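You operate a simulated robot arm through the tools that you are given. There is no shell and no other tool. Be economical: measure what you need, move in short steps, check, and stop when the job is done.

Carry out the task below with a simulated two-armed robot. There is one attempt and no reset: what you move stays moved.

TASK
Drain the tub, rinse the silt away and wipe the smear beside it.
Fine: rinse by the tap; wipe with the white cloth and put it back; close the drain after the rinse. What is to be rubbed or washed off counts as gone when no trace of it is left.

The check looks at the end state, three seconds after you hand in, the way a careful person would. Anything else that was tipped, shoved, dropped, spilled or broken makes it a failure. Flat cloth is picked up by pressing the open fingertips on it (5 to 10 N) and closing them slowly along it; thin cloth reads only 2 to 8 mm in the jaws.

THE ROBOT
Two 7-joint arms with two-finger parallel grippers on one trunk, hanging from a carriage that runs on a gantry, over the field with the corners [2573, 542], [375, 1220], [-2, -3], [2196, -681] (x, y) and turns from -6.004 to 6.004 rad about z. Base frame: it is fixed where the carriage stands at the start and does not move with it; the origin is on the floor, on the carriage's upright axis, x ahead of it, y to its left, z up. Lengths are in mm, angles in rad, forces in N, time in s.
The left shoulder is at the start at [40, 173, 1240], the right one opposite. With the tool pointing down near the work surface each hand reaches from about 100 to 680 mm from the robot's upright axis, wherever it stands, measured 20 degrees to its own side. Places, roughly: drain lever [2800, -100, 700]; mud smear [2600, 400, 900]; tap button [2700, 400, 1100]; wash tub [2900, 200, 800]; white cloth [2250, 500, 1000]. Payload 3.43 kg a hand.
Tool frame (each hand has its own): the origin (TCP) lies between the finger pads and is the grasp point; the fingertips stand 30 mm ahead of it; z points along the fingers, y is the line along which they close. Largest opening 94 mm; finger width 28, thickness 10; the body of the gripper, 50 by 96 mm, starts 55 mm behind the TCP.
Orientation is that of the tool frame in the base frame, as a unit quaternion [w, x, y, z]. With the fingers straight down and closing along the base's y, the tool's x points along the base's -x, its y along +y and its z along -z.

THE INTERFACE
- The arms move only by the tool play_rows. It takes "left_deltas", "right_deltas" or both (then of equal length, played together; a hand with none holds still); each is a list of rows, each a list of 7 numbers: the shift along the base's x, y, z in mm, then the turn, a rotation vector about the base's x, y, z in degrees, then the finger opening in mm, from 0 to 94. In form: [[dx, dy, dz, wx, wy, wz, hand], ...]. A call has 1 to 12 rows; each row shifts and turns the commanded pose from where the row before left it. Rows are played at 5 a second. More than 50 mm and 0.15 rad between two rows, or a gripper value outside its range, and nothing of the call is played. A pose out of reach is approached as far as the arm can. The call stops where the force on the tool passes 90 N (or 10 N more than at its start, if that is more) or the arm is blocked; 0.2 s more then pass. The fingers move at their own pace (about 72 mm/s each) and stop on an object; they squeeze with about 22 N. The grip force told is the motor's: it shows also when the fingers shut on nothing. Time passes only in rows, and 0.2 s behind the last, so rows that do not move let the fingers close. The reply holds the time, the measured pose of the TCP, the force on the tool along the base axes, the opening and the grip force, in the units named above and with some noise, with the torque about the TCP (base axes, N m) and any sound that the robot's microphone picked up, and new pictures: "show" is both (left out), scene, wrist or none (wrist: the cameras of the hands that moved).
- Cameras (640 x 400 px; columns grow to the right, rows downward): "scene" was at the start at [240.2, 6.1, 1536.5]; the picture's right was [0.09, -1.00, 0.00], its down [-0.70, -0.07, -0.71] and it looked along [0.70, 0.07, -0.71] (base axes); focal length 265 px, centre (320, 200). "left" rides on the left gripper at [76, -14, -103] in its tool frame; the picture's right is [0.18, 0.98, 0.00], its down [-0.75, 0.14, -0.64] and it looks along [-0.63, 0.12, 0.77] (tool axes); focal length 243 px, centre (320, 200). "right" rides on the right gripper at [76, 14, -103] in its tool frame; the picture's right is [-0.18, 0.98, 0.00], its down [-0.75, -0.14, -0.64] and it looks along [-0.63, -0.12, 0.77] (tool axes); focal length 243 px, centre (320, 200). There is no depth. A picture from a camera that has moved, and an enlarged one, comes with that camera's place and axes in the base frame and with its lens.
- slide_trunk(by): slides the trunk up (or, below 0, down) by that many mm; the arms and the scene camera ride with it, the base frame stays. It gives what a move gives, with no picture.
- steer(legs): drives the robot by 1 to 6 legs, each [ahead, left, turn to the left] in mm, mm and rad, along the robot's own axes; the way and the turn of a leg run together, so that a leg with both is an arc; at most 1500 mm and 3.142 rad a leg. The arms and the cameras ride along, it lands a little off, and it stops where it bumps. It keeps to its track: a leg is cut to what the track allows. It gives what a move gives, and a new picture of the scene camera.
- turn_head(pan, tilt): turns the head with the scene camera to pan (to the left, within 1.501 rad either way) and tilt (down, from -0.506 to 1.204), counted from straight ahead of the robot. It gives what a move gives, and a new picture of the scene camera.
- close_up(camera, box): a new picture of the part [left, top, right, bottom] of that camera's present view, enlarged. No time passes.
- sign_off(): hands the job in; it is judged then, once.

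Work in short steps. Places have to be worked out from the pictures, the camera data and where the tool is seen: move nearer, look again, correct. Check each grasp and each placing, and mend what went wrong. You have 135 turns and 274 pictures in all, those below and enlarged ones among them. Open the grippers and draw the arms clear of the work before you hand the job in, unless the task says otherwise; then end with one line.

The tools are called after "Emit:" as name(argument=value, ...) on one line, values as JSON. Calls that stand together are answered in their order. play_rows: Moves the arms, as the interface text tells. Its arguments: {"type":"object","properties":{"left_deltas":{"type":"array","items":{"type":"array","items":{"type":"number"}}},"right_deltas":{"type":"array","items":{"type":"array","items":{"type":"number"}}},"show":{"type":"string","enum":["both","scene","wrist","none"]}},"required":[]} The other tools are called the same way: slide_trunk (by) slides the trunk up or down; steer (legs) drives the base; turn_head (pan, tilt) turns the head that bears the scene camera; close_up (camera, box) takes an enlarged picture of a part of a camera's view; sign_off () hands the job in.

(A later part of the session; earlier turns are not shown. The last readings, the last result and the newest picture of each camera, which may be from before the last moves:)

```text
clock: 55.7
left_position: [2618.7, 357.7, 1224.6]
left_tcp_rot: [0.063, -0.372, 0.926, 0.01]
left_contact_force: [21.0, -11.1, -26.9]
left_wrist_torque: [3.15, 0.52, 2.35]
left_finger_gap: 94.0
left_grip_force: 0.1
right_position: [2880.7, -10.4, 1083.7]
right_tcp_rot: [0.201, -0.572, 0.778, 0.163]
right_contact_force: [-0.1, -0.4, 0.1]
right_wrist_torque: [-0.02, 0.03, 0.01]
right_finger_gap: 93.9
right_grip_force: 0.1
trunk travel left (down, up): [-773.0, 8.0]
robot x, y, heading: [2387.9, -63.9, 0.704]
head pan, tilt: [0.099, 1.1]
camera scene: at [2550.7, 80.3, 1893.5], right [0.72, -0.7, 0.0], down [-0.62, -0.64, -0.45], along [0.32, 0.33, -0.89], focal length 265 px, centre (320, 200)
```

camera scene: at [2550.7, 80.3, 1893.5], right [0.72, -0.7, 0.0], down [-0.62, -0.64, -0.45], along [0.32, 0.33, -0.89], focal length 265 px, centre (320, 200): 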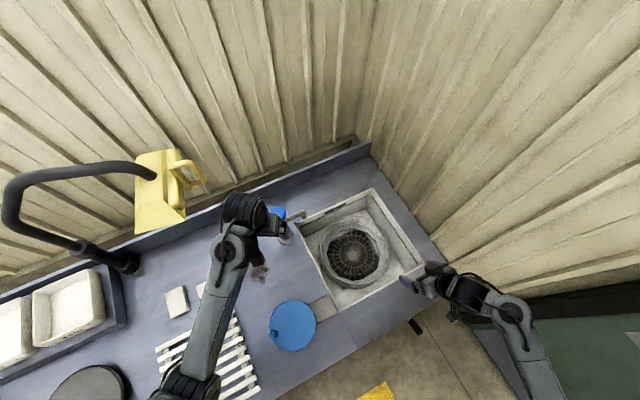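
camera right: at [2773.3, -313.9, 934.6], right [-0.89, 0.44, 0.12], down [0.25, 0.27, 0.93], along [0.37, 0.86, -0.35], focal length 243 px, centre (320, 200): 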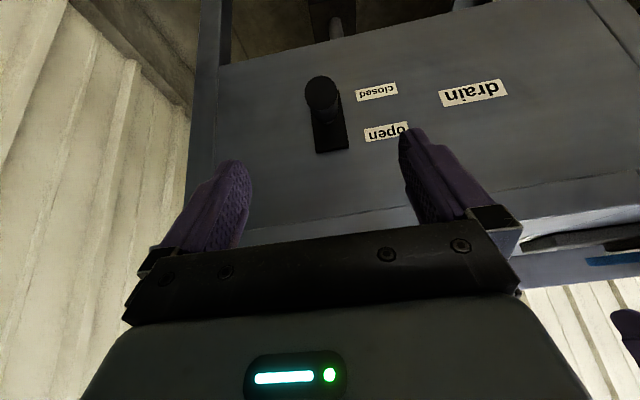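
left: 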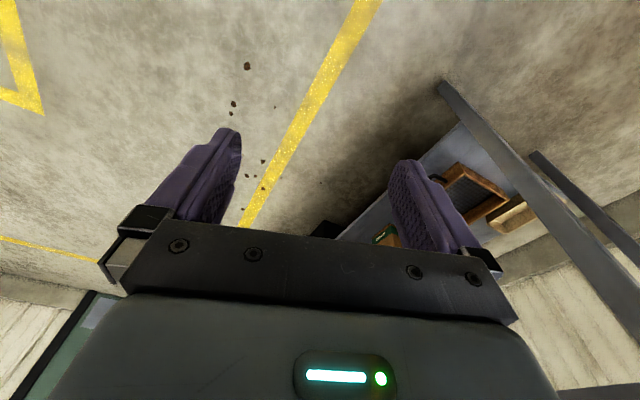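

I zoom into the tub to see the silt and the tap spout.

Emit:
close_up(camera="scene", box=[255, 165, 455, 290])

Emit:
close_up(camera="left", box=[0, 0, 640, 400])

Emit:
close_up(camera="right", box=[0, 0, 640, 400])

```text
3.20 times, centred on (355, 228) of scene
camera zoom: at [2550.7, 80.3, 1893.5], right [0.72, -0.7, 0.0], down [-0.62, -0.64, -0.45], along [0.32, 0.33, -0.89], focal length 847 px, centre (208, 112)
```

zoom: 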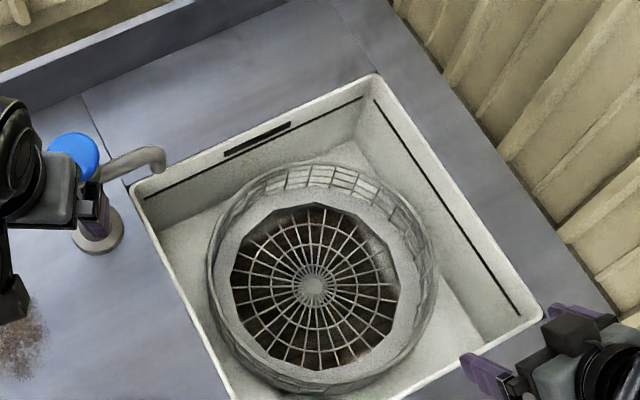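

```text
1.00 times, centred on (320, 200) of left (not enlarged: the box is as wide or as high as the picture)
camera zoom: at [2561.2, 290.0, 1315.9], right [-0.81, 0.59, -0.05], down [0.37, 0.58, 0.73], along [0.46, 0.57, -0.69], focal length 243 px, centre (320, 200)
```

zoom: 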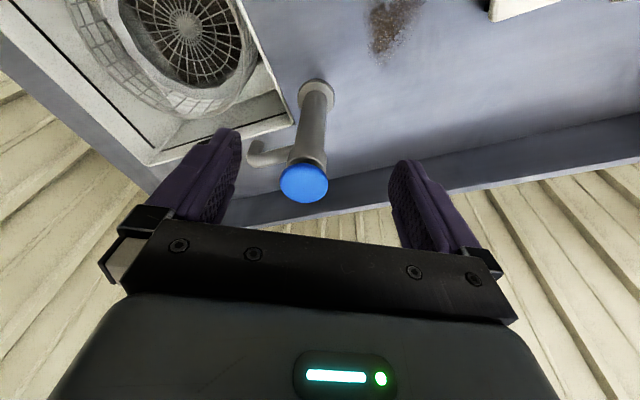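

```text
1.00 times, centred on (320, 200) of right (not enlarged: the box is as wide or as high as the picture)
camera zoom: at [2834.2, -118.2, 1134.4], right [-0.89, 0.44, 0.12], down [0.25, 0.27, 0.93], along [0.38, 0.86, -0.35], focal length 243 px, centre (320, 200)
```

zoom: 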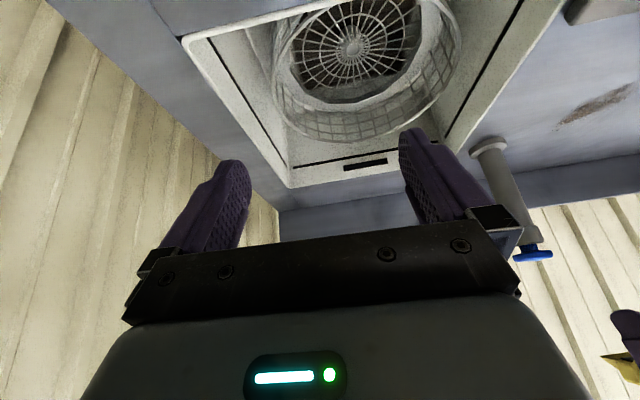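

The wire basket stands over dark silt in the tub, and the spout overhangs the tub. I close the left fingers and bring them over the blue button.

Emit:
play_rows(left_deltas=[[4, 3, 0, 0, 0, 0, 60], [8, 7, -2, 0, 0, 0, 20], [10, 9, -3, 0, 0, 0, 0], [10, 9, -5, 0, 0, 0, 0], [12, 10, -5, 0, 0, 0, 0], [12, 10, -8, 0, 0, 0, 0], [11, 10, -8, 0, 0, 0, 0], [8, 8, -8, 0, 0, 0, 0], [0, 0, -6, 0, 0, 0, 0], [0, 0, 0, 0, 0, 0, 0]], show="both")

```text
clock: 57.9
left_position: [2692.8, 422.9, 1178.0]
left_tcp_rot: [0.063, -0.371, 0.926, 0.009]
left_contact_force: [-0.8, 0.8, -0.3]
left_wrist_torque: [-0.01, 0.01, 0.01]
left_finger_gap: 0.0
left_grip_force: 22.6
right_position: [2882.3, -10.4, 1082.4]
right_tcp_rot: [0.201, -0.572, 0.779, 0.162]
right_contact_force: [-0.4, -0.1, -0.1]
right_wrist_torque: [-0.01, -0.04, 0.0]
right_finger_gap: 93.8
right_grip_force: 0.1
trunk travel left (down, up): [-773.0, 8.0]
robot x, y, heading: [2389.3, -68.4, 0.705]
head pan, tilt: [0.099, 1.1]
camera scene: at [2550.7, 80.3, 1893.5], right [0.72, -0.7, 0.0], down [-0.62, -0.64, -0.45], along [0.32, 0.33, -0.89], focal length 265 px, centre (320, 200)
camera left: at [2635.5, 354.9, 1270.5], right [-0.81, 0.59, -0.05], down [0.37, 0.58, 0.73], along [0.46, 0.57, -0.69], focal length 243 px, centre (320, 200)
```

scene: 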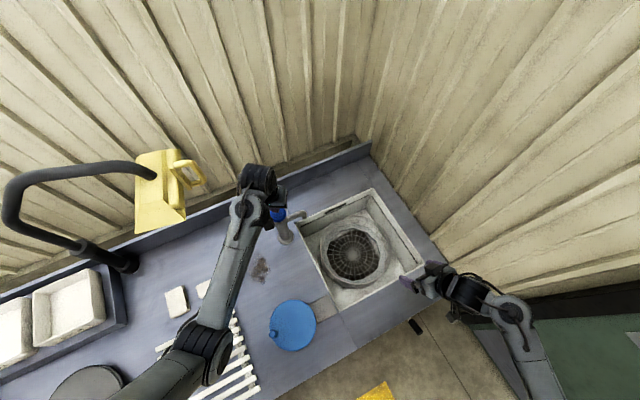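
left: 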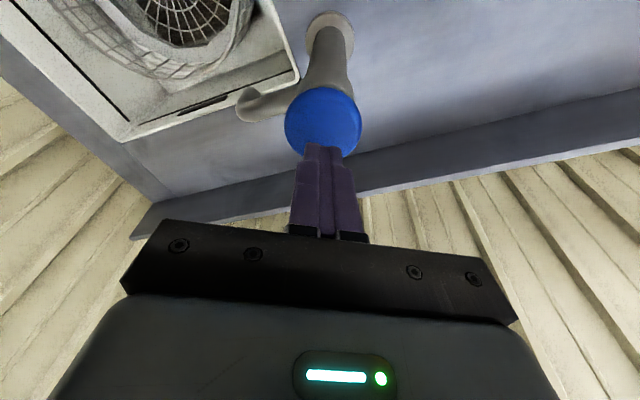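

The button is at about (2692,422,1115), almost under the fingertips. I descend gently until contact.

Emit:
play_rows(left_deltas=[[-2, -2, -6, 0, 0, 0, 0], [-1, 0, -8, 0, 0, 0, 0], [0, 0, -8, 0, 0, 0, 0], [0, 0, -5, 0, 0, 0, 0], [0, 0, -4, 0, 0, 0, 0], [0, 0, -3, 0, 0, 0, 0], [0, 0, -3, 0, 0, 0, 0]], show="scene")

```text
clock: 59.5
left_position: [2691.0, 422.9, 1148.3]
left_tcp_rot: [0.067, -0.371, 0.926, 0.011]
left_contact_force: [-27.1, -26.8, 80.2]
left_wrist_torque: [-1.32, 1.46, 0.07]
left_finger_gap: 0.1
left_grip_force: 21.9
right_position: [2879.7, -8.2, 1084.9]
right_tcp_rot: [0.199, -0.573, 0.778, 0.163]
right_contact_force: [0.2, 0.3, -0.1]
right_wrist_torque: [0.01, -0.05, -0.03]
right_finger_gap: 93.9
right_grip_force: 0.1
trunk travel left (down, up): [-773.0, 8.0]
robot x, y, heading: [2386.0, -66.5, 0.7]
head pan, tilt: [0.099, 1.1]
heard: click
camera scene: at [2550.0, 80.4, 1894.8], right [0.72, -0.7, 0.0], down [-0.62, -0.64, -0.45], along [0.32, 0.33, -0.89], focal length 265 px, centre (320, 200)
```

scene: 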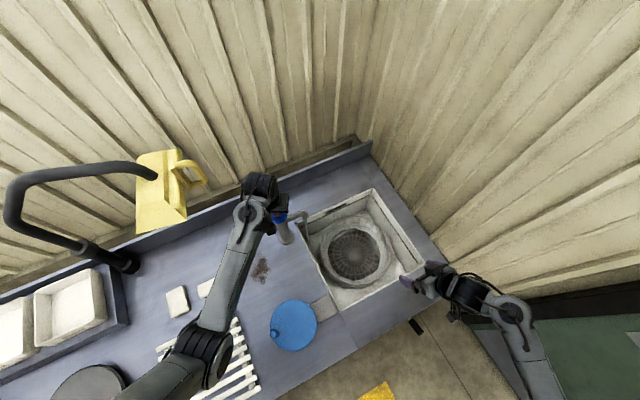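

A click was heard. I ease off and look at whether water runs.

Emit:
play_rows(left_deltas=[[0, 0, 5, 0, 0, 0, 0], [0, 0, 8, 0, 0, 0, 0], [0, 0, 8, 0, 0, 0, 0], [0, 0, 0, 0, 0, 0, 0]], show="none")

Emit:
close_up(camera="scene", box=[255, 165, 455, 290])

```text
clock: 60.5
left_position: [2689.7, 422.0, 1161.7]
left_tcp_rot: [0.062, -0.37, 0.927, 0.01]
left_contact_force: [0.5, -0.1, 0.5]
left_wrist_torque: [-0.01, 0.04, 0.01]
left_finger_gap: 0.2
left_grip_force: 21.9
right_position: [2881.4, -9.9, 1082.8]
right_tcp_rot: [0.2, -0.572, 0.779, 0.163]
right_contact_force: [-0.5, -0.1, -0.6]
right_wrist_torque: [-0.03, -0.03, 0.0]
right_finger_gap: 93.9
right_grip_force: 0.1
trunk travel left (down, up): [-773.0, 8.0]
robot x, y, heading: [2388.1, -62.2, 0.706]
head pan, tilt: [0.099, 1.1]
```

```text
3.20 times, centred on (355, 228) of scene
camera zoom: at [2550.7, 80.4, 1893.3], right [0.72, -0.7, 0.0], down [-0.62, -0.64, -0.45], along [0.32, 0.33, -0.89], focal length 847 px, centre (208, 112)
```

zoom: 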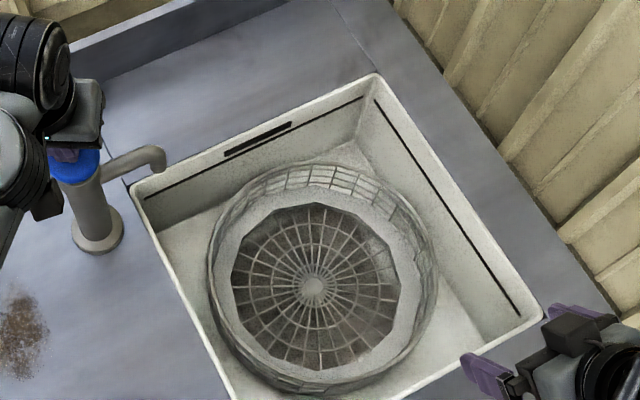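

The silt looks paler already. I wait a couple of seconds and look again.

Emit:
play_rows(left_deltas=[[0, 0, 0, 0, 0, 0, 0], [0, 0, 0, 0, 0, 0, 0], [0, 0, 0, 0, 0, 0, 0], [0, 0, 0, 0, 0, 0, 0], [0, 0, 0, 0, 0, 0, 0], [0, 0, 0, 0, 0, 0, 0], [0, 0, 0, 0, 0, 0, 0], [0, 0, 0, 0, 0, 0, 0], [0, 0, 0, 0, 0, 0, 0], [0, 0, 0, 0, 0, 0, 0]], show="none")

Emit:
close_up(camera="scene", box=[255, 165, 455, 290])

```text
clock: 62.7
left_position: [2690.4, 422.3, 1162.1]
left_tcp_rot: [0.063, -0.371, 0.927, 0.01]
left_contact_force: [-0.1, -0.2, 0.9]
left_wrist_torque: [0.01, 0.03, 0.01]
left_finger_gap: 0.2
left_grip_force: 21.9
right_position: [2881.8, -8.6, 1083.0]
right_tcp_rot: [0.2, -0.572, 0.778, 0.163]
right_contact_force: [-0.5, 0.5, -0.7]
right_wrist_torque: [-0.02, 0.0, -0.03]
right_finger_gap: 94.0
right_grip_force: 0.0
trunk travel left (down, up): [-773.0, 8.0]
robot x, y, heading: [2384.5, -70.7, 0.705]
head pan, tilt: [0.099, 1.1]
```

```text
3.20 times, centred on (355, 228) of scene
camera zoom: at [2550.7, 80.3, 1893.5], right [0.72, -0.7, 0.0], down [-0.62, -0.64, -0.45], along [0.32, 0.33, -0.89], focal length 847 px, centre (208, 112)
```

zoom: 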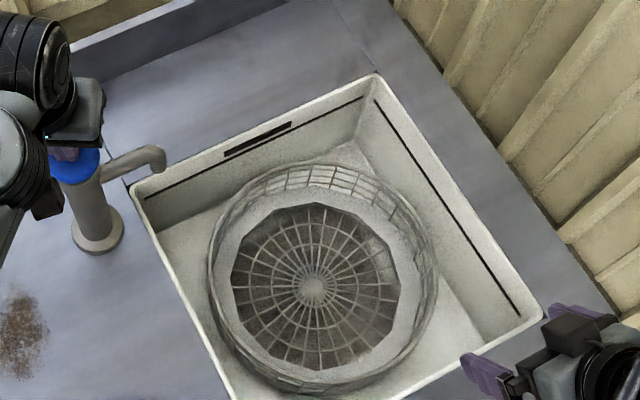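

It stopped changing, so water seems to run only while the button is pressed. I press again and hold.

Emit:
play_rows(left_deltas=[[0, 0, -7, 0, 0, 0, 0], [0, 0, -7, 0, 0, 0, 0], [0, 0, -4, 0, 0, 0, 0], [0, 0, -3, 0, 0, 0, 0], [0, 0, 0, 0, 0, 0, 0], [0, 0, 0, 0, 0, 0, 0], [0, 0, 0, 0, 0, 0, 0], [0, 0, 0, 0, 0, 0, 0], [0, 0, 0, 0, 0, 0, 0], [0, 0, 0, 0, 0, 0, 0], [0, 0, 0, 0, 0, 0, 0], [0, 0, 0, 0, 0, 0, 0]], show="none")

Emit:
close_up(camera="scene", box=[255, 165, 455, 290])

```text
clock: 64.1
left_position: [2693.5, 424.0, 1149.3]
left_tcp_rot: [0.069, -0.371, 0.926, 0.011]
left_contact_force: [-13.5, -7.6, 32.9]
left_wrist_torque: [-0.4, 0.67, 0.02]
left_finger_gap: 0.1
left_grip_force: 22.1
right_position: [2880.5, -8.9, 1083.1]
right_tcp_rot: [0.199, -0.572, 0.778, 0.164]
right_contact_force: [-0.4, -0.7, 0.2]
right_wrist_torque: [0.02, -0.03, 0.02]
right_finger_gap: 94.1
right_grip_force: 0.1
trunk travel left (down, up): [-773.0, 8.0]
robot x, y, heading: [2386.0, -70.2, 0.7]
head pan, tilt: [0.099, 1.1]
heard: click
stopped in row 7 (left hand): the force on the tool passed its limit at 91 N (the readings are from after the stop); the commanded pose is now the measured one
```

```text
3.20 times, centred on (355, 228) of scene
camera zoom: at [2549.9, 80.4, 1892.6], right [0.72, -0.7, 0.0], down [-0.62, -0.64, -0.45], along [0.32, 0.33, -0.89], focal length 847 px, centre (208, 112)
```

zoom: 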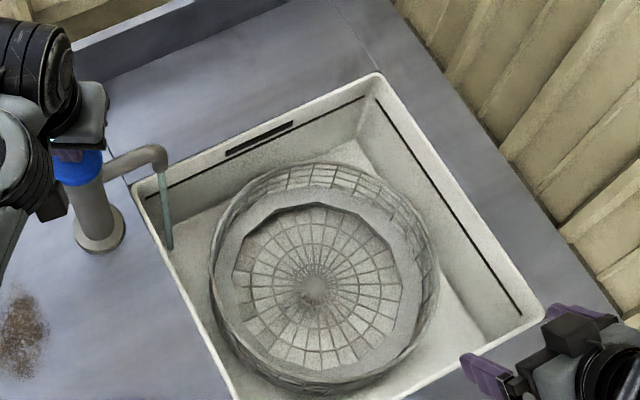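

Water runs while the button is held, and the silt is almost gone. I keep holding with moderate force.

Emit:
play_rows(left_deltas=[[0, 0, -1, 0, 0, 0, 0], [0, 0, -1, 0, 0, 0, 0], [0, 0, 0, 0, 0, 0, 0], [0, 0, 0, 0, 0, 0, 0], [0, 0, 0, 0, 0, 0, 0], [0, 0, 0, 0, 0, 0, 0], [0, 0, 0, 0, 0, 0, 0], [0, 0, 0, 0, 0, 0, 0], [0, 0, 0, 0, 0, 0, 0], [0, 0, 0, 0, 0, 0, 0]], show="none")

Emit:
close_up(camera="scene", box=[255, 165, 455, 290])

```text
clock: 66.3
left_position: [2693.8, 425.4, 1149.2]
left_tcp_rot: [0.071, -0.37, 0.926, 0.012]
left_contact_force: [-18.0, -12.7, 56.7]
left_wrist_torque: [-0.7, 1.01, 0.0]
left_finger_gap: 0.0
left_grip_force: 22.0
right_position: [2881.0, -7.7, 1082.6]
right_tcp_rot: [0.2, -0.573, 0.778, 0.165]
right_contact_force: [-0.6, 0.5, 0.2]
right_wrist_torque: [0.02, 0.01, -0.01]
right_finger_gap: 94.0
right_grip_force: 0.1
trunk travel left (down, up): [-773.0, 8.0]
robot x, y, heading: [2382.4, -67.6, 0.703]
head pan, tilt: [0.099, 1.1]
```

```text
3.20 times, centred on (355, 228) of scene
camera zoom: at [2550.3, 80.7, 1893.8], right [0.72, -0.7, 0.0], down [-0.62, -0.64, -0.45], along [0.32, 0.33, -0.89], focal length 847 px, centre (208, 112)
```

zoom: 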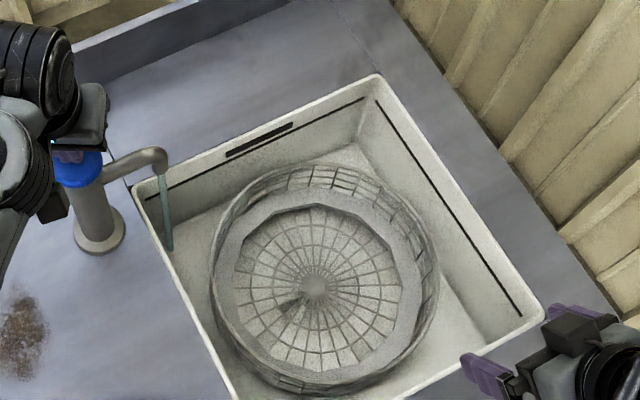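

Almost clean, with water still running. I hold for another two seconds or so.

Emit:
play_rows(left_deltas=[[0, 0, 0, 0, 0, 0, 0], [0, 0, 0, 0, 0, 0, 0], [0, 0, 0, 0, 0, 0, 0], [0, 0, 0, 0, 0, 0, 0], [0, 0, 0, 0, 0, 0, 0], [0, 0, 0, 0, 0, 0, 0], [0, 0, 0, 0, 0, 0, 0], [0, 0, 0, 0, 0, 0, 0], [0, 0, 0, 0, 0, 0, 0], [0, 0, 0, 0, 0, 0, 0], [0, 0, 0, 0, 0, 0, 0], [0, 0, 0, 0, 0, 0, 0]], show="none")

Emit:
close_up(camera="scene", box=[305, 210, 405, 272])

Emit:
close_up(camera="right", box=[160, 0, 480, 200])

```text
clock: 68.9
left_position: [2694.4, 425.6, 1148.7]
left_tcp_rot: [0.071, -0.371, 0.926, 0.012]
left_contact_force: [-14.7, -9.4, 52.8]
left_wrist_torque: [-0.61, 0.87, 0.0]
left_finger_gap: 0.1
left_grip_force: 21.8
right_position: [2881.2, -8.9, 1084.7]
right_tcp_rot: [0.201, -0.572, 0.778, 0.163]
right_contact_force: [0.5, 0.2, -0.4]
right_wrist_torque: [-0.04, 0.0, 0.01]
right_finger_gap: 94.1
right_grip_force: 0.0
trunk travel left (down, up): [-773.0, 8.0]
robot x, y, heading: [2383.3, -66.5, 0.695]
head pan, tilt: [0.099, 1.1]
```

```text
6.40 times, centred on (355, 241) of scene
camera zoom: at [2550.4, 80.8, 1893.9], right [0.72, -0.7, 0.0], down [-0.62, -0.64, -0.46], along [0.32, 0.33, -0.89], focal length 1693 px, centre (96, -62)
```

zoom: 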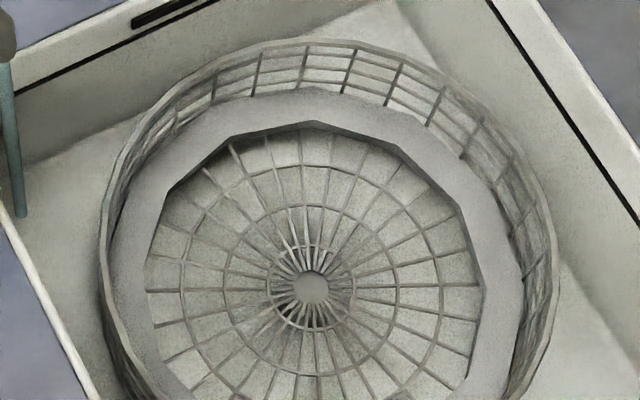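

```text
2.00 times, centred on (320, 100) of right
camera zoom: at [2833.9, -116.4, 1134.4], right [-0.89, 0.44, 0.12], down [0.25, 0.27, 0.93], along [0.38, 0.86, -0.35], focal length 485 px, centre (320, 400)
```

zoom: 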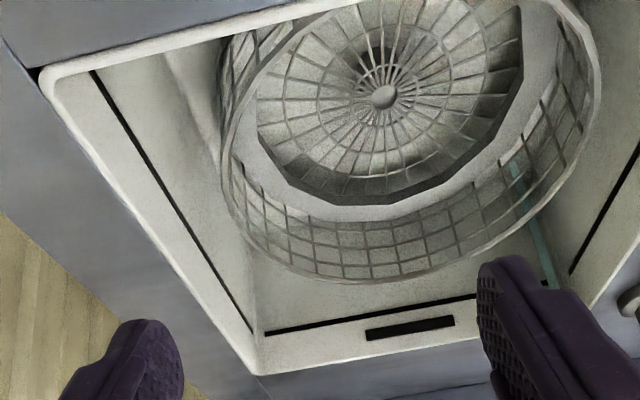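

The tub looks clean, the dark spot in the middle being the drain hole. I hold the water another stretch to be sure.

Emit:
play_rows(left_deltas=[[0, 0, 0, 0, 0, 0, 0], [0, 0, 0, 0, 0, 0, 0], [0, 0, 0, 0, 0, 0, 0], [0, 0, 0, 0, 0, 0, 0], [0, 0, 0, 0, 0, 0, 0], [0, 0, 0, 0, 0, 0, 0], [0, 0, 0, 0, 0, 0, 0], [0, 0, 0, 0, 0, 0, 0], [0, 0, 0, 0, 0, 0, 0], [0, 0, 0, 0, 0, 0, 0], [0, 0, 0, 0, 0, 0, 0], [0, 0, 0, 0, 0, 0, 0]], show="none")

Emit:
play_rows(left_deltas=[[0, 0, 0, 0, 0, 0, 0], [0, 0, 0, 0, 0, 0, 0], [0, 0, 0, 0, 0, 0, 0], [0, 0, 0, 0, 0, 0, 0], [0, 0, 0, 0, 0, 0, 0], [0, 0, 0, 0, 0, 0, 0], [0, 0, 6, 0, 0, 0, 0], [0, 0, 10, 0, 0, 0, 0], [-3, -3, 15, 0, 0, 0, 0], [-10, -8, 15, 0, 0, 0, 0], [-10, -8, 12, 0, 0, 0, 0], [0, 0, 0, 0, 0, 0, 0]], show="none")

Emit:
close_up(camera="scene", box=[255, 165, 455, 290])

Emit:
close_up(camera="right", box=[160, 0, 480, 200])

```text
clock: 71.5
left_position: [2694.3, 426.0, 1149.1]
left_tcp_rot: [0.07, -0.37, 0.926, 0.011]
left_contact_force: [-12.6, -7.1, 50.7]
left_wrist_torque: [-0.51, 0.76, -0.05]
left_finger_gap: 0.0
left_grip_force: 22.0
right_position: [2881.8, -8.1, 1085.1]
right_tcp_rot: [0.201, -0.573, 0.778, 0.165]
right_contact_force: [0.1, 0.6, 0.4]
right_wrist_torque: [0.03, 0.02, 0.0]
right_finger_gap: 93.9
right_grip_force: 0.1
trunk travel left (down, up): [-773.0, 8.0]
robot x, y, heading: [2387.7, -70.7, 0.7]
head pan, tilt: [0.099, 1.1]
```

```text
clock: 74.1
left_position: [2669.0, 402.8, 1204.3]
left_tcp_rot: [0.066, -0.371, 0.926, 0.01]
left_contact_force: [0.6, -0.1, -0.8]
left_wrist_torque: [-0.01, -0.01, -0.04]
left_finger_gap: 0.0
left_grip_force: 22.2
right_position: [2881.3, -10.4, 1083.3]
right_tcp_rot: [0.2, -0.572, 0.778, 0.163]
right_contact_force: [-0.2, -0.3, -0.5]
right_wrist_torque: [-0.02, 0.02, 0.0]
right_finger_gap: 93.9
right_grip_force: 0.2
trunk travel left (down, up): [-773.0, 8.0]
robot x, y, heading: [2385.4, -63.8, 0.703]
head pan, tilt: [0.099, 1.1]
```

```text
3.20 times, centred on (355, 228) of scene
camera zoom: at [2550.5, 80.2, 1893.5], right [0.72, -0.7, 0.0], down [-0.62, -0.64, -0.45], along [0.32, 0.33, -0.89], focal length 847 px, centre (208, 112)
```

zoom: 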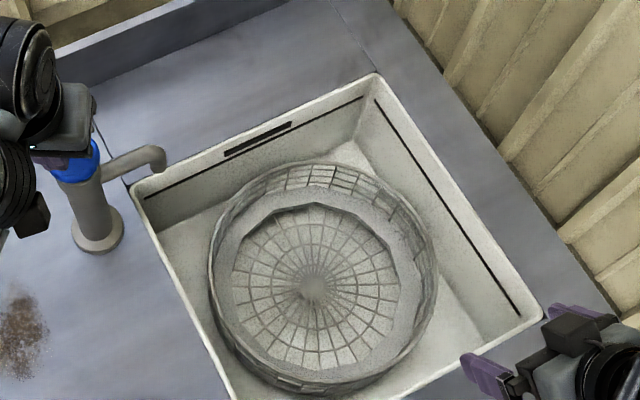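

```text
2.00 times, centred on (320, 100) of right
camera zoom: at [2834.0, -118.3, 1134.4], right [-0.89, 0.44, 0.12], down [0.25, 0.27, 0.93], along [0.38, 0.86, -0.35], focal length 485 px, centre (320, 400)
```

zoom: 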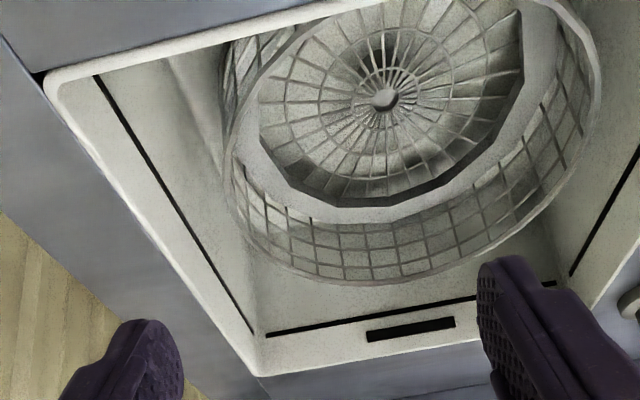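

The tub is clean and the water has stopped. Now the drain: I drive back to the earlier lever spot and lower the trunk to the height used before.

Emit:
steer(legs=[[-174, -112, 0]])

Emit:
slide_trunk(by=-190)

Emit:
close_up(camera="right", box=[120, 0, 520, 250])

```text
clock: 75.7
left_position: [2612.2, 207.3, 1205.2]
left_tcp_rot: [0.068, -0.368, 0.927, 0.01]
left_contact_force: [1.1, -0.1, -0.3]
left_wrist_torque: [0.01, 0.0, 0.01]
left_finger_gap: 0.2
left_grip_force: 22.0
right_position: [2820.5, -207.3, 1083.4]
right_tcp_rot: [0.201, -0.571, 0.779, 0.162]
right_contact_force: [-0.7, -0.2, -0.2]
right_wrist_torque: [0.02, 0.01, 0.0]
right_finger_gap: 94.1
right_grip_force: 0.1
trunk travel left (down, up): [-773.0, 8.0]
robot x, y, heading: [2322.3, -261.4, 0.697]
head pan, tilt: [0.099, 1.1]
camera scene: at [2490.5, -116.4, 1893.5], right [0.72, -0.7, 0.0], down [-0.62, -0.64, -0.45], along [0.32, 0.32, -0.89], focal length 265 px, centre (320, 200)
```

scene: 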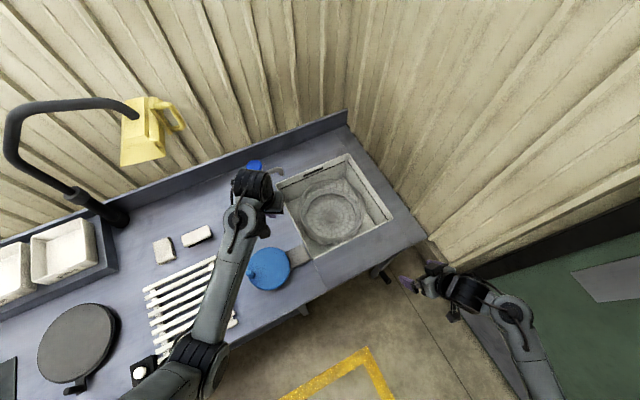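

```text
clock: 77.8
left_position: [2611.5, 207.0, 1014.1]
left_tcp_rot: [0.068, -0.369, 0.927, 0.009]
left_contact_force: [-0.4, -0.6, -0.4]
left_wrist_torque: [-0.01, 0.0, 0.01]
left_finger_gap: 0.1
left_grip_force: 22.5
right_position: [2822.0, -206.8, 893.7]
right_tcp_rot: [0.201, -0.57, 0.78, 0.163]
right_contact_force: [-0.4, 0.1, -0.1]
right_wrist_torque: [-0.01, 0.0, 0.02]
right_finger_gap: 94.0
right_grip_force: 0.0
trunk travel left (down, up): [-583.0, 198.0]
robot x, y, heading: [2324.6, -261.0, 0.7]
head pan, tilt: [0.099, 1.1]
```

```text
1.60 times, centred on (320, 125) of right
camera zoom: at [2773.5, -315.7, 944.5], right [-0.89, 0.44, 0.12], down [0.26, 0.27, 0.93], along [0.38, 0.86, -0.35], focal length 388 px, centre (320, 320)
```

zoom: 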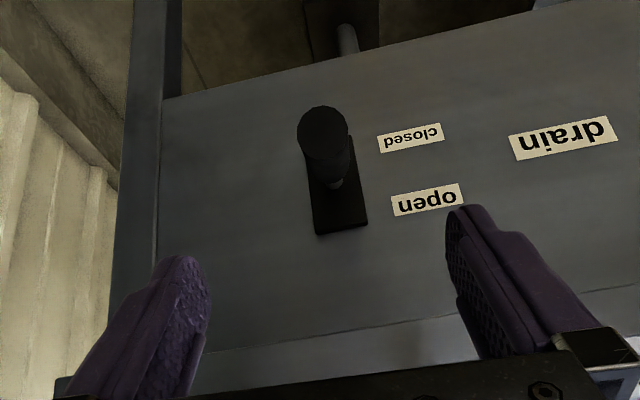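

The lever is still up. I retrace the retreat path onto the handle and close.

Emit:
play_rows(right_deltas=[[1, 4, -14, 0, 0, 0, 94], [1, 8, -18, 0, 0, 0, 94], [2, 10, -16, 0, 0, 0, 94], [2, 10, -16, 0, 0, 0, 94], [1, 9, -15, 0, 0, 0, 94], [1, 9, -14, 0, 0, 0, 94], [1, 7, -11, 0, 0, 0, 94], [0, 0, 0, 0, 0, 0, 94], [0, 0, 0, 0, 0, 0, 50], [0, 0, 0, 0, 0, 0, 20], [0, 0, 0, 0, 0, 0, 5], [0, 0, 0, 0, 0, 0, 5]], show="wrist")

```text
clock: 80.4
left_position: [2610.0, 207.3, 1013.6]
left_tcp_rot: [0.067, -0.368, 0.927, 0.01]
left_contact_force: [0.0, 0.5, -0.2]
left_wrist_torque: [0.03, -0.01, 0.0]
left_finger_gap: 0.0
left_grip_force: 22.1
right_position: [2831.8, -150.2, 791.7]
right_tcp_rot: [0.2, -0.571, 0.78, 0.163]
right_contact_force: [-2.0, 0.5, 1.1]
right_wrist_torque: [0.02, 0.03, -0.01]
right_finger_gap: 29.6
right_grip_force: 44.9
trunk travel left (down, up): [-583.0, 198.0]
robot x, y, heading: [2322.7, -262.9, 0.695]
head pan, tilt: [0.099, 1.1]
camera right: at [2782.6, -259.2, 842.0], right [-0.89, 0.44, 0.12], down [0.26, 0.27, 0.93], along [0.38, 0.86, -0.35], focal length 243 px, centre (320, 200)
```

right: 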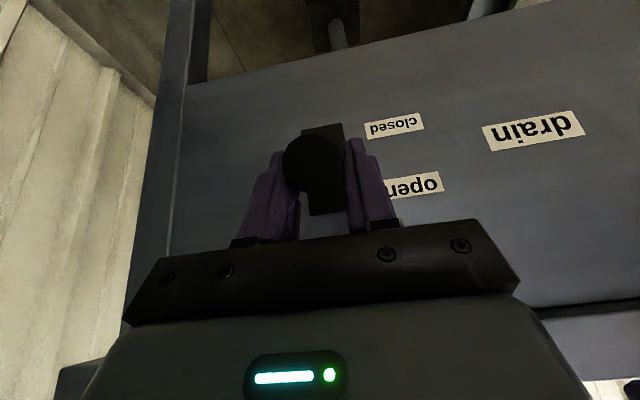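

Gripped. I lower the lever back along its arc.

Emit:
play_rows(right_deltas=[[-1, -3.7, -5, 0, 0, 0, 5], [-1, -3.4, -5.5, 0, 0, 0, 5], [-0.8, -3, -6, 0, 0, 0, 5], [-0.7, -2.4, -6, 0, 0, 0, 5], [-0.5, -1.8, -6.4, 0, 0, 0, 5], [-0.4, -1.5, -6.4, 0, 0, 0, 5], [-0.2, -0.8, -6.6, 0, 0, 0, 5], [0, 0, -6.6, 0, 0, 0, 5], [0.1, 0.4, -6.6, 0, 0, 0, 5], [0.2, 0.8, -6.6, 0, 0, 0, 5], [0.4, 1.5, -6.4, 0, 0, 0, 5], [0.5, 1.8, -6.4, 0, 0, 0, 5]], show="wrist")

```text
clock: 83.0
left_position: [2612.1, 207.2, 1013.9]
left_tcp_rot: [0.067, -0.369, 0.927, 0.011]
left_contact_force: [0.0, 0.1, 0.1]
left_wrist_torque: [0.03, 0.01, -0.02]
left_finger_gap: 0.0
left_grip_force: 22.2
right_position: [2826.4, -161.5, 714.3]
right_tcp_rot: [0.199, -0.572, 0.779, 0.162]
right_contact_force: [-1.3, 4.8, 3.2]
right_wrist_torque: [0.37, -0.27, 0.44]
right_finger_gap: 30.7
right_grip_force: 39.4
trunk travel left (down, up): [-583.0, 198.0]
robot x, y, heading: [2325.0, -264.3, 0.703]
head pan, tilt: [0.099, 1.1]
camera right: at [2778.6, -270.6, 765.1], right [-0.89, 0.44, 0.12], down [0.26, 0.27, 0.93], along [0.38, 0.85, -0.36], focal length 243 px, centre (320, 200)
```

right: 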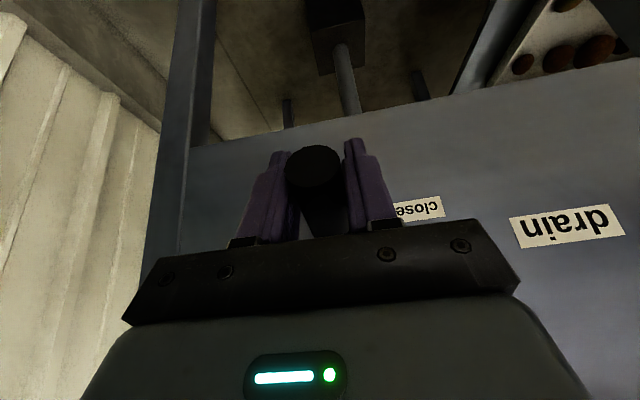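

The lever is most of the way down. I push on to the lower stop.

Emit:
play_rows(right_deltas=[[0.7, 2.6, -6, 0, 0, 0, 5], [0.8, 3, -6, 0, 0, 0, 5], [1, 3.4, -5.5, 0, 0, 0, 5], [0, 0, 0, 0, 0, 0, 5]], show="wrist")

```text
clock: 84.0
left_position: [2610.1, 206.1, 1013.8]
left_tcp_rot: [0.067, -0.369, 0.927, 0.01]
left_contact_force: [0.3, -0.7, 0.0]
left_wrist_torque: [-0.01, 0.0, -0.04]
left_finger_gap: 0.0
left_grip_force: 21.6
right_position: [2828.8, -156.9, 697.3]
right_tcp_rot: [0.199, -0.57, 0.781, 0.16]
right_contact_force: [-3.5, -7.4, 4.2]
right_wrist_torque: [0.92, -0.53, 0.72]
right_finger_gap: 30.4
right_grip_force: 45.1
trunk travel left (down, up): [-583.0, 198.0]
robot x, y, heading: [2323.1, -259.5, 0.697]
head pan, tilt: [0.099, 1.1]
camera right: at [2780.5, -264.3, 748.1], right [-0.89, 0.44, 0.12], down [0.26, 0.27, 0.93], along [0.38, 0.85, -0.36], focal length 243 px, centre (320, 200)
```

right: 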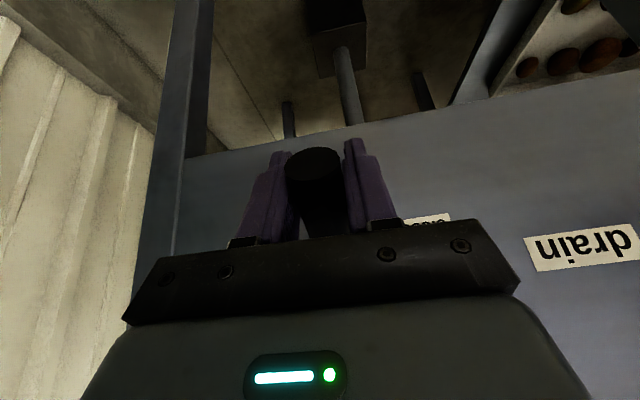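

Comparing with the first grasp picture, the tip is still about 5 mm high. I push further until it resists.

Emit:
play_rows(right_deltas=[[0.8, 3, -4, 0, 0, 0, 5], [1, 3, -4, 0, 0, 0, 5], [0.5, 2, -4, 0, 0, 0, 5], [0, 0, 0, 0, 0, 0, 5]], show="wrist")

```text
clock: 85.0
left_position: [2609.1, 203.6, 1012.0]
left_tcp_rot: [0.066, -0.369, 0.927, 0.009]
left_contact_force: [0.7, -0.2, -0.3]
left_wrist_torque: [-0.03, -0.01, -0.01]
left_finger_gap: 0.0
left_grip_force: 22.2
right_position: [2830.2, -149.7, 684.4]
right_tcp_rot: [0.198, -0.572, 0.779, 0.163]
right_contact_force: [-15.1, -17.6, 28.8]
right_wrist_torque: [-0.12, -0.47, 0.7]
right_finger_gap: 30.1
right_grip_force: 45.3
trunk travel left (down, up): [-583.0, 198.0]
robot x, y, heading: [2323.5, -258.9, 0.695]
head pan, tilt: [0.099, 1.1]
camera right: at [2782.6, -257.4, 736.3], right [-0.89, 0.44, 0.12], down [0.26, 0.27, 0.93], along [0.38, 0.85, -0.36], focal length 243 px, centre (320, 200)
```

right: 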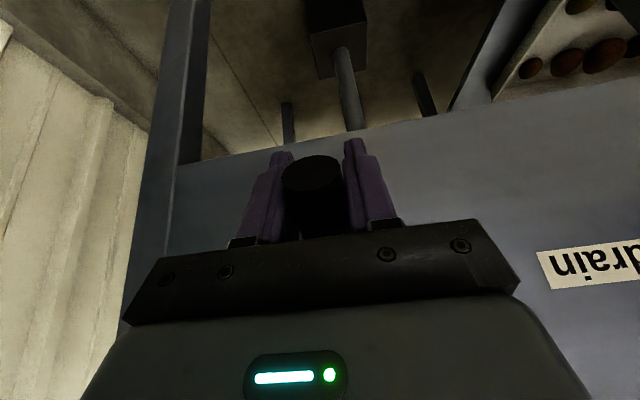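

Resistance has risen to about 35 N, so this is the stop. I release, back off and check the lever angle.

Emit:
play_rows(right_deltas=[[0, 0, 2, 0, 0, 0, 30], [0, 0, 0, 0, 0, 0, 60], [0, 0, 0, 0, 0, 0, 94], [0, 0, 0, 0, 0, 0, 94], [-1, -5, 9, 0, 0, 0, 94], [-2, -8, 14, 0, 0, 0, 94], [-2, -8, 15, 0, 0, 0, 94], [-2, -9, 16, 0, 0, 0, 94], [-2, -9, 20, 0, 0, 0, 94], [-2, -9, 20, 0, 0, 0, 94], [0, -6, 20, 0, 0, 0, 94], [0, 0, 5, 0, 0, 0, 94]], show="wrist")

Emit:
close_up(camera="right", box=[160, 0, 560, 250])

```text
clock: 87.6
left_position: [2611.0, 207.3, 1013.9]
left_tcp_rot: [0.067, -0.369, 0.927, 0.01]
left_contact_force: [0.4, -0.8, 1.3]
left_wrist_torque: [0.0, -0.04, -0.01]
left_finger_gap: 0.2
left_grip_force: 22.1
right_position: [2822.8, -199.1, 806.8]
right_tcp_rot: [0.2, -0.571, 0.78, 0.164]
right_contact_force: [0.0, 0.5, -0.2]
right_wrist_torque: [0.0, -0.01, -0.02]
right_finger_gap: 93.9
right_grip_force: 0.0
trunk travel left (down, up): [-583.0, 198.0]
robot x, y, heading: [2326.3, -264.5, 0.701]
head pan, tilt: [0.099, 1.1]
camera right: at [2773.0, -307.7, 857.7], right [-0.89, 0.44, 0.12], down [0.26, 0.27, 0.93], along [0.38, 0.85, -0.35], focal length 243 px, centre (320, 200)
```

right: 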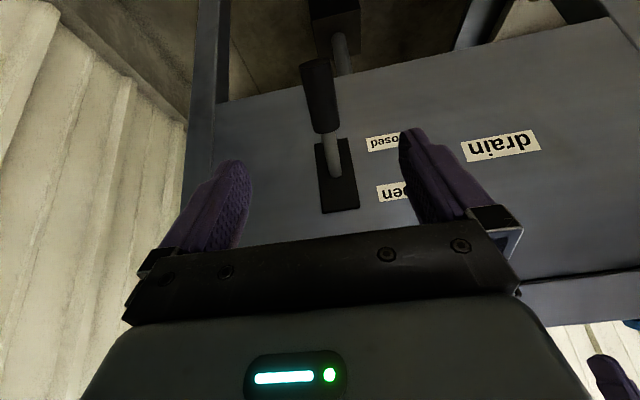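

```text
1.60 times, centred on (360, 125) of right
camera zoom: at [2773.0, -307.7, 857.7], right [-0.89, 0.44, 0.12], down [0.26, 0.27, 0.93], along [0.38, 0.85, -0.35], focal length 388 px, centre (256, 320)
```

zoom: 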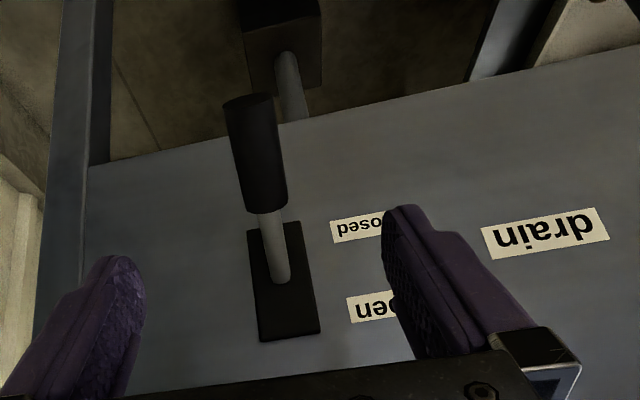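

The lever is fully closed again, and the tub stays drained. Next is the cloth: I raise the trunk, lift the right hand back out of the way, and pull the left hand in so that it clears the lamp.

Emit:
slide_trunk(by=150)

Emit:
play_rows(left_deltas=[[-4, -3, -4, 0, 0, 0, 0], [-8, -6, -6, 0, 0, 0, 20], [-12, -9, -6, 0, 0, 0, 60], [-12, -9, -6, 0, 0, 0, 90], [-12, -9, -6, 0, 0, 0, 90], [-12, -9, -6, 0, 0, 0, 90], [-12, -9, -6, 0, 0, 0, 90], [-12, -9, -6, 0, 0, 0, 90], [-12, -9, -6, 0, 0, 0, 90], [-8, -6, -3, 0, 0, 0, 90], [0, 0, 0, 0, 0, 0, 90]], right_deltas=[[-4, -4, 5, 0, 0, 0, 94], [-6, -6, 10, 0, 0, 0, 94], [-8, -6, 12, 0, 0, 0, 94], [-8, -6, 12, 0, 0, 0, 94], [-8, -6, 12, 0, 0, 0, 94], [-8, -6, 12, 0, 0, 0, 94], [-8, -6, 12, 0, 0, 0, 94], [-8, -6, 12, 0, 0, 0, 94], [-8, -6, 12, 0, 0, 0, 94], [-6, -4, 8, 0, 0, 0, 94], [0, 0, 0, 0, 0, 0, 94]], show="none")

```text
clock: 89.3
left_position: [2611.3, 207.5, 1162.8]
left_tcp_rot: [0.068, -0.369, 0.927, 0.01]
left_contact_force: [0.4, -0.4, 0.1]
left_wrist_torque: [-0.01, 0.01, 0.01]
left_finger_gap: 0.1
left_grip_force: 22.3
right_position: [2821.0, -199.4, 957.9]
right_tcp_rot: [0.2, -0.57, 0.78, 0.163]
right_contact_force: [-0.4, 0.2, -0.6]
right_wrist_torque: [0.01, 0.01, 0.01]
right_finger_gap: 93.9
right_grip_force: 0.2
trunk travel left (down, up): [-733.0, 48.0]
robot x, y, heading: [2321.0, -260.0, 0.694]
head pan, tilt: [0.099, 1.1]
```

```text
clock: 91.8
left_position: [2507.2, 128.9, 1109.9]
left_tcp_rot: [0.068, -0.368, 0.927, 0.011]
left_contact_force: [-0.6, -0.3, 0.1]
left_wrist_torque: [0.0, -0.03, -0.02]
left_finger_gap: 89.9
left_grip_force: 0.1
right_position: [2748.4, -256.6, 1064.2]
right_tcp_rot: [0.201, -0.571, 0.779, 0.164]
right_contact_force: [0.1, -0.7, 0.2]
right_wrist_torque: [-0.02, 0.01, 0.0]
right_finger_gap: 94.0
right_grip_force: 0.1
trunk travel left (down, up): [-733.0, 48.0]
robot x, y, heading: [2324.7, -263.7, 0.704]
head pan, tilt: [0.099, 1.1]
```

Both arms are clear. I drive to about (2300,-60) and turn left 0.4 to face the cloth and smear.

Emit:
steer(legs=[[112, 170, 0], [0, 0, 0.4]])

Emit:
close_up(camera="left", box=[0, 0, 640, 400])

```text
clock: 94.6
left_position: [2317.3, 371.3, 1109.3]
left_tcp_rot: [0.064, -0.544, 0.837, 0.023]
left_contact_force: [-0.4, 0.2, -0.2]
left_wrist_torque: [-0.01, 0.02, 0.0]
left_finger_gap: 89.9
left_grip_force: 0.0
right_position: [2690.2, 110.7, 1064.3]
right_tcp_rot: [-0.164, 0.713, -0.652, -0.199]
right_contact_force: [0.1, 0.2, -0.6]
right_wrist_torque: [0.0, 0.0, -0.01]
right_finger_gap: 94.0
right_grip_force: 0.0
trunk travel left (down, up): [-733.0, 48.0]
robot x, y, heading: [2302.3, -60.6, 1.094]
head pan, tilt: [0.099, 1.1]
camera scene: at [2397.3, 139.4, 1853.5], right [0.93, -0.37, 0.0], down [-0.33, -0.83, -0.45], along [0.17, 0.42, -0.89], focal length 265 px, centre (320, 200)
```

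scene: 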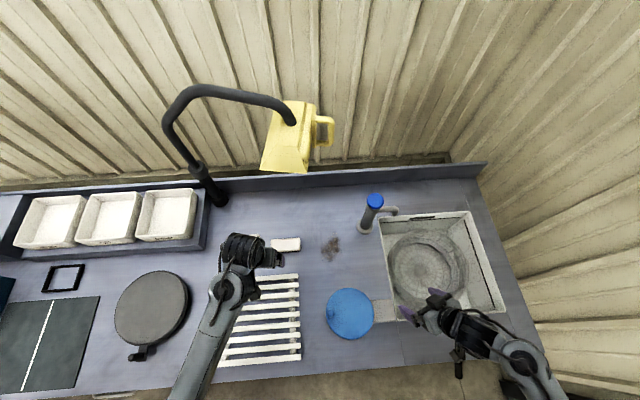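

```text
1.00 times, centred on (320, 200) of left (not enlarged: the box is as wide or as high as the picture)
camera zoom: at [2290.9, 287.0, 1200.3], right [-0.97, 0.23, -0.05], down [0.12, 0.67, 0.73], along [0.21, 0.7, -0.68], focal length 243 px, centre (320, 200)
```

zoom: 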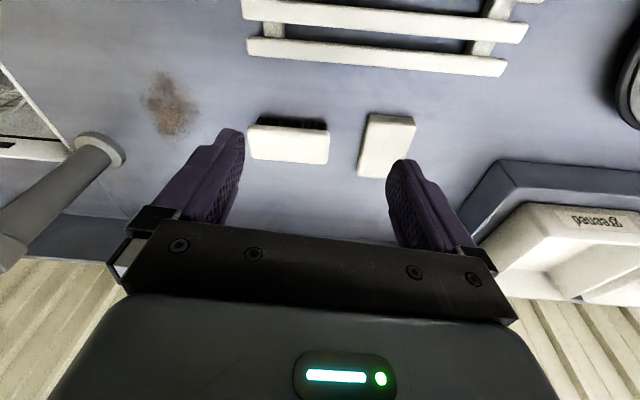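

I enlarge the two white objects to tell the cloth from the brush.

Emit:
close_up(camera="left", box=[220, 80, 460, 230])

Emit:
close_up(camera="scene", box=[200, 210, 360, 310])

```text
2.67 times, centred on (340, 155) of left
camera zoom: at [2290.9, 287.0, 1200.3], right [-0.97, 0.23, -0.05], down [0.12, 0.67, 0.73], along [0.21, 0.7, -0.68], focal length 647 px, centre (267, 320)
```

zoom: 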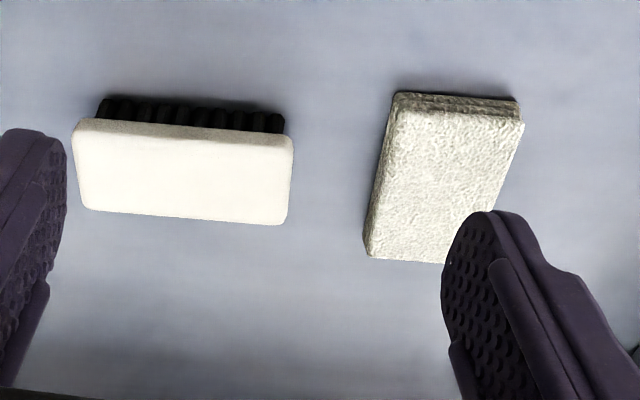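

```text
4.00 times, centred on (280, 260) of scene
camera zoom: at [2397.3, 139.4, 1853.5], right [0.93, -0.37, 0.0], down [-0.33, -0.83, -0.45], along [0.17, 0.42, -0.89], focal length 1058 px, centre (480, -40)
```

zoom: 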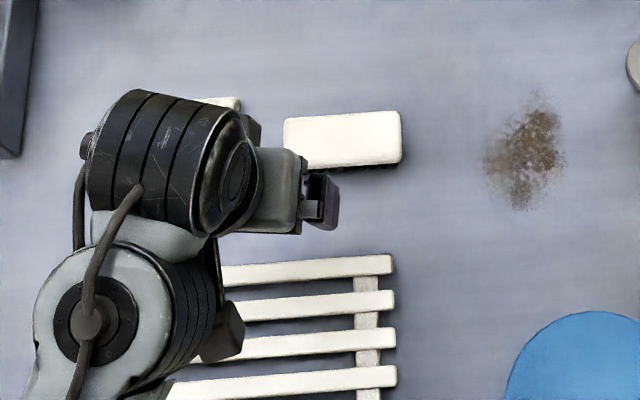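

The right-hand object is the folded terry cloth, about 61 × 103 mm, centred near (2266,508). The other is a brush. I bring the left hand above the cloth, levelled and square to it.

Emit:
play_rows(left_deltas=[[-3, 8, -5, -0.8, 0.6, 1, 90], [-5, 14, -10, -0.8, 0.6, 1, 90], [-5, 15, -12, -0.8, 0.6, 1, 90], [-6, 17, -14, -0.8, 0.6, 1, 90], [-6, 17, -14, -0.8, 0.6, 1, 90], [-6, 17, -14, -0.8, 0.6, 1, 90], [-6, 17, -14, -0.8, 0.6, 1, 90], [-6, 16, -14, -0.6, 0.5, 1, 90], [-5, 12, -12, 0, 0, 0, 90], [-3, 6, -10, 0, 0, 0, 90], [0, 0, 0, 0, 0, 0, 90]], show="both")

```text
clock: 97.0
left_position: [2266.5, 509.7, 988.2]
left_tcp_rot: [-0.002, -0.602, 0.798, 0.003]
left_contact_force: [-0.7, -0.3, -0.8]
left_wrist_torque: [0.01, 0.0, 0.04]
left_finger_gap: 89.8
left_grip_force: 0.1
right_position: [2691.0, 110.9, 1064.3]
right_tcp_rot: [-0.164, 0.713, -0.652, -0.199]
right_contact_force: [-0.1, 0.6, 1.5]
right_wrist_torque: [0.01, 0.03, -0.01]
right_finger_gap: 94.1
right_grip_force: 0.0
trunk travel left (down, up): [-733.0, 48.0]
robot x, y, heading: [2302.0, -60.7, 1.094]
head pan, tilt: [0.099, 1.1]
camera scene: at [2397.3, 139.4, 1853.5], right [0.93, -0.37, 0.0], down [-0.33, -0.83, -0.45], along [0.17, 0.42, -0.89], focal length 265 px, centre (320, 200)
camera left: at [2259.6, 434.1, 1090.8], right [-1.0, 0.09, 0.01], down [0.08, 0.76, 0.65], along [0.05, 0.64, -0.76], focal length 243 px, centre (320, 200)
```

scene: 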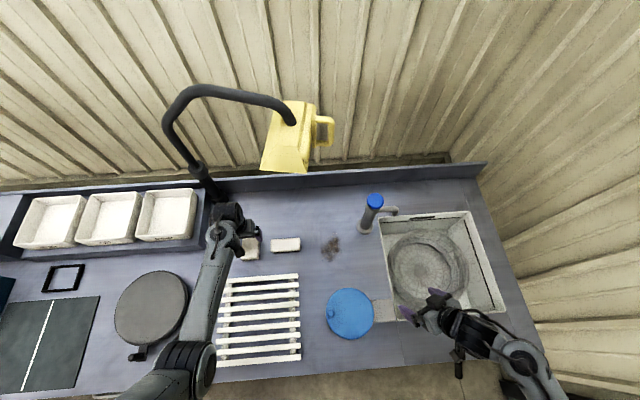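
left: 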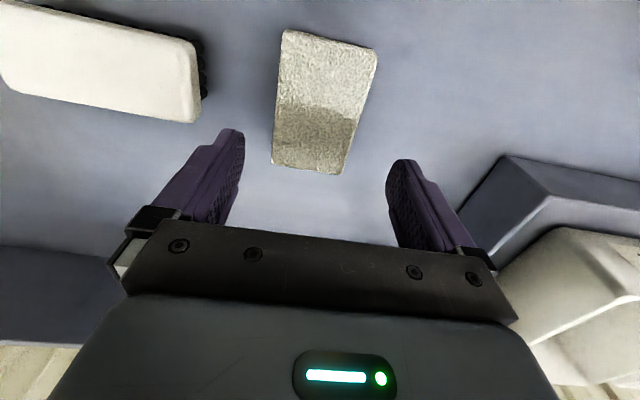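

The cloth centre (2266,509) is directly under the hand and aligned. I descend to just above the bench.

Emit:
play_rows(left_deltas=[[0, 0, -8, 0, 0, 0, 90], [0, 0, -12, 0, 0, 0, 90], [0, 0, -12, 0, 0, 0, 90], [0, 0, -12, 0, 0, 0, 90], [0, 0, -10, 0, 0, 0, 90], [0, 0, -8, 0, 0, 0, 90], [0, 0, -5, 0, 0, 0, 90], [0, 0, 0, 0, 0, 0, 90]], show="wrist")

```text
clock: 98.5
left_position: [2268.7, 509.4, 929.5]
left_tcp_rot: [-0.001, -0.599, 0.8, 0.003]
left_contact_force: [-9.2, -22.7, 46.2]
left_wrist_torque: [-1.43, -1.83, -0.86]
left_finger_gap: 88.5
left_grip_force: 0.0
right_position: [2688.2, 109.0, 1064.1]
right_tcp_rot: [-0.163, 0.714, -0.651, -0.199]
right_contact_force: [0.2, 0.5, -0.5]
right_wrist_torque: [0.0, 0.02, 0.02]
right_finger_gap: 94.0
right_grip_force: 0.1
trunk travel left (down, up): [-733.0, 48.0]
robot x, y, heading: [2297.1, -61.8, 1.103]
head pan, tilt: [0.099, 1.1]
stopped in row 7 (left hand): the force on the tool passed its limit at 105 N (the readings are from after the stop); the commanded pose is now the measured one
camera left: at [2260.0, 434.7, 1032.2], right [-1.0, 0.1, 0.01], down [0.08, 0.76, 0.64], along [0.06, 0.64, -0.77], focal length 243 px, centre (320, 200)
```

left: 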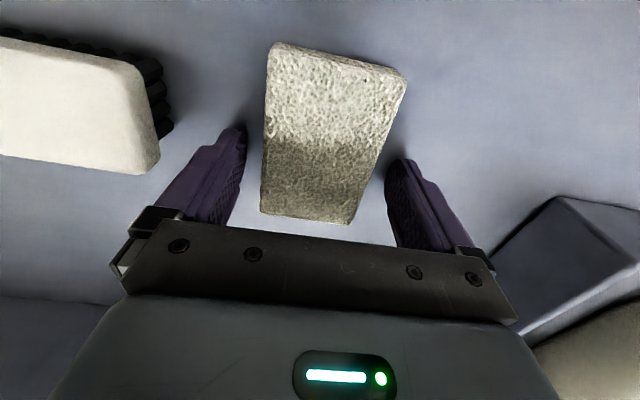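

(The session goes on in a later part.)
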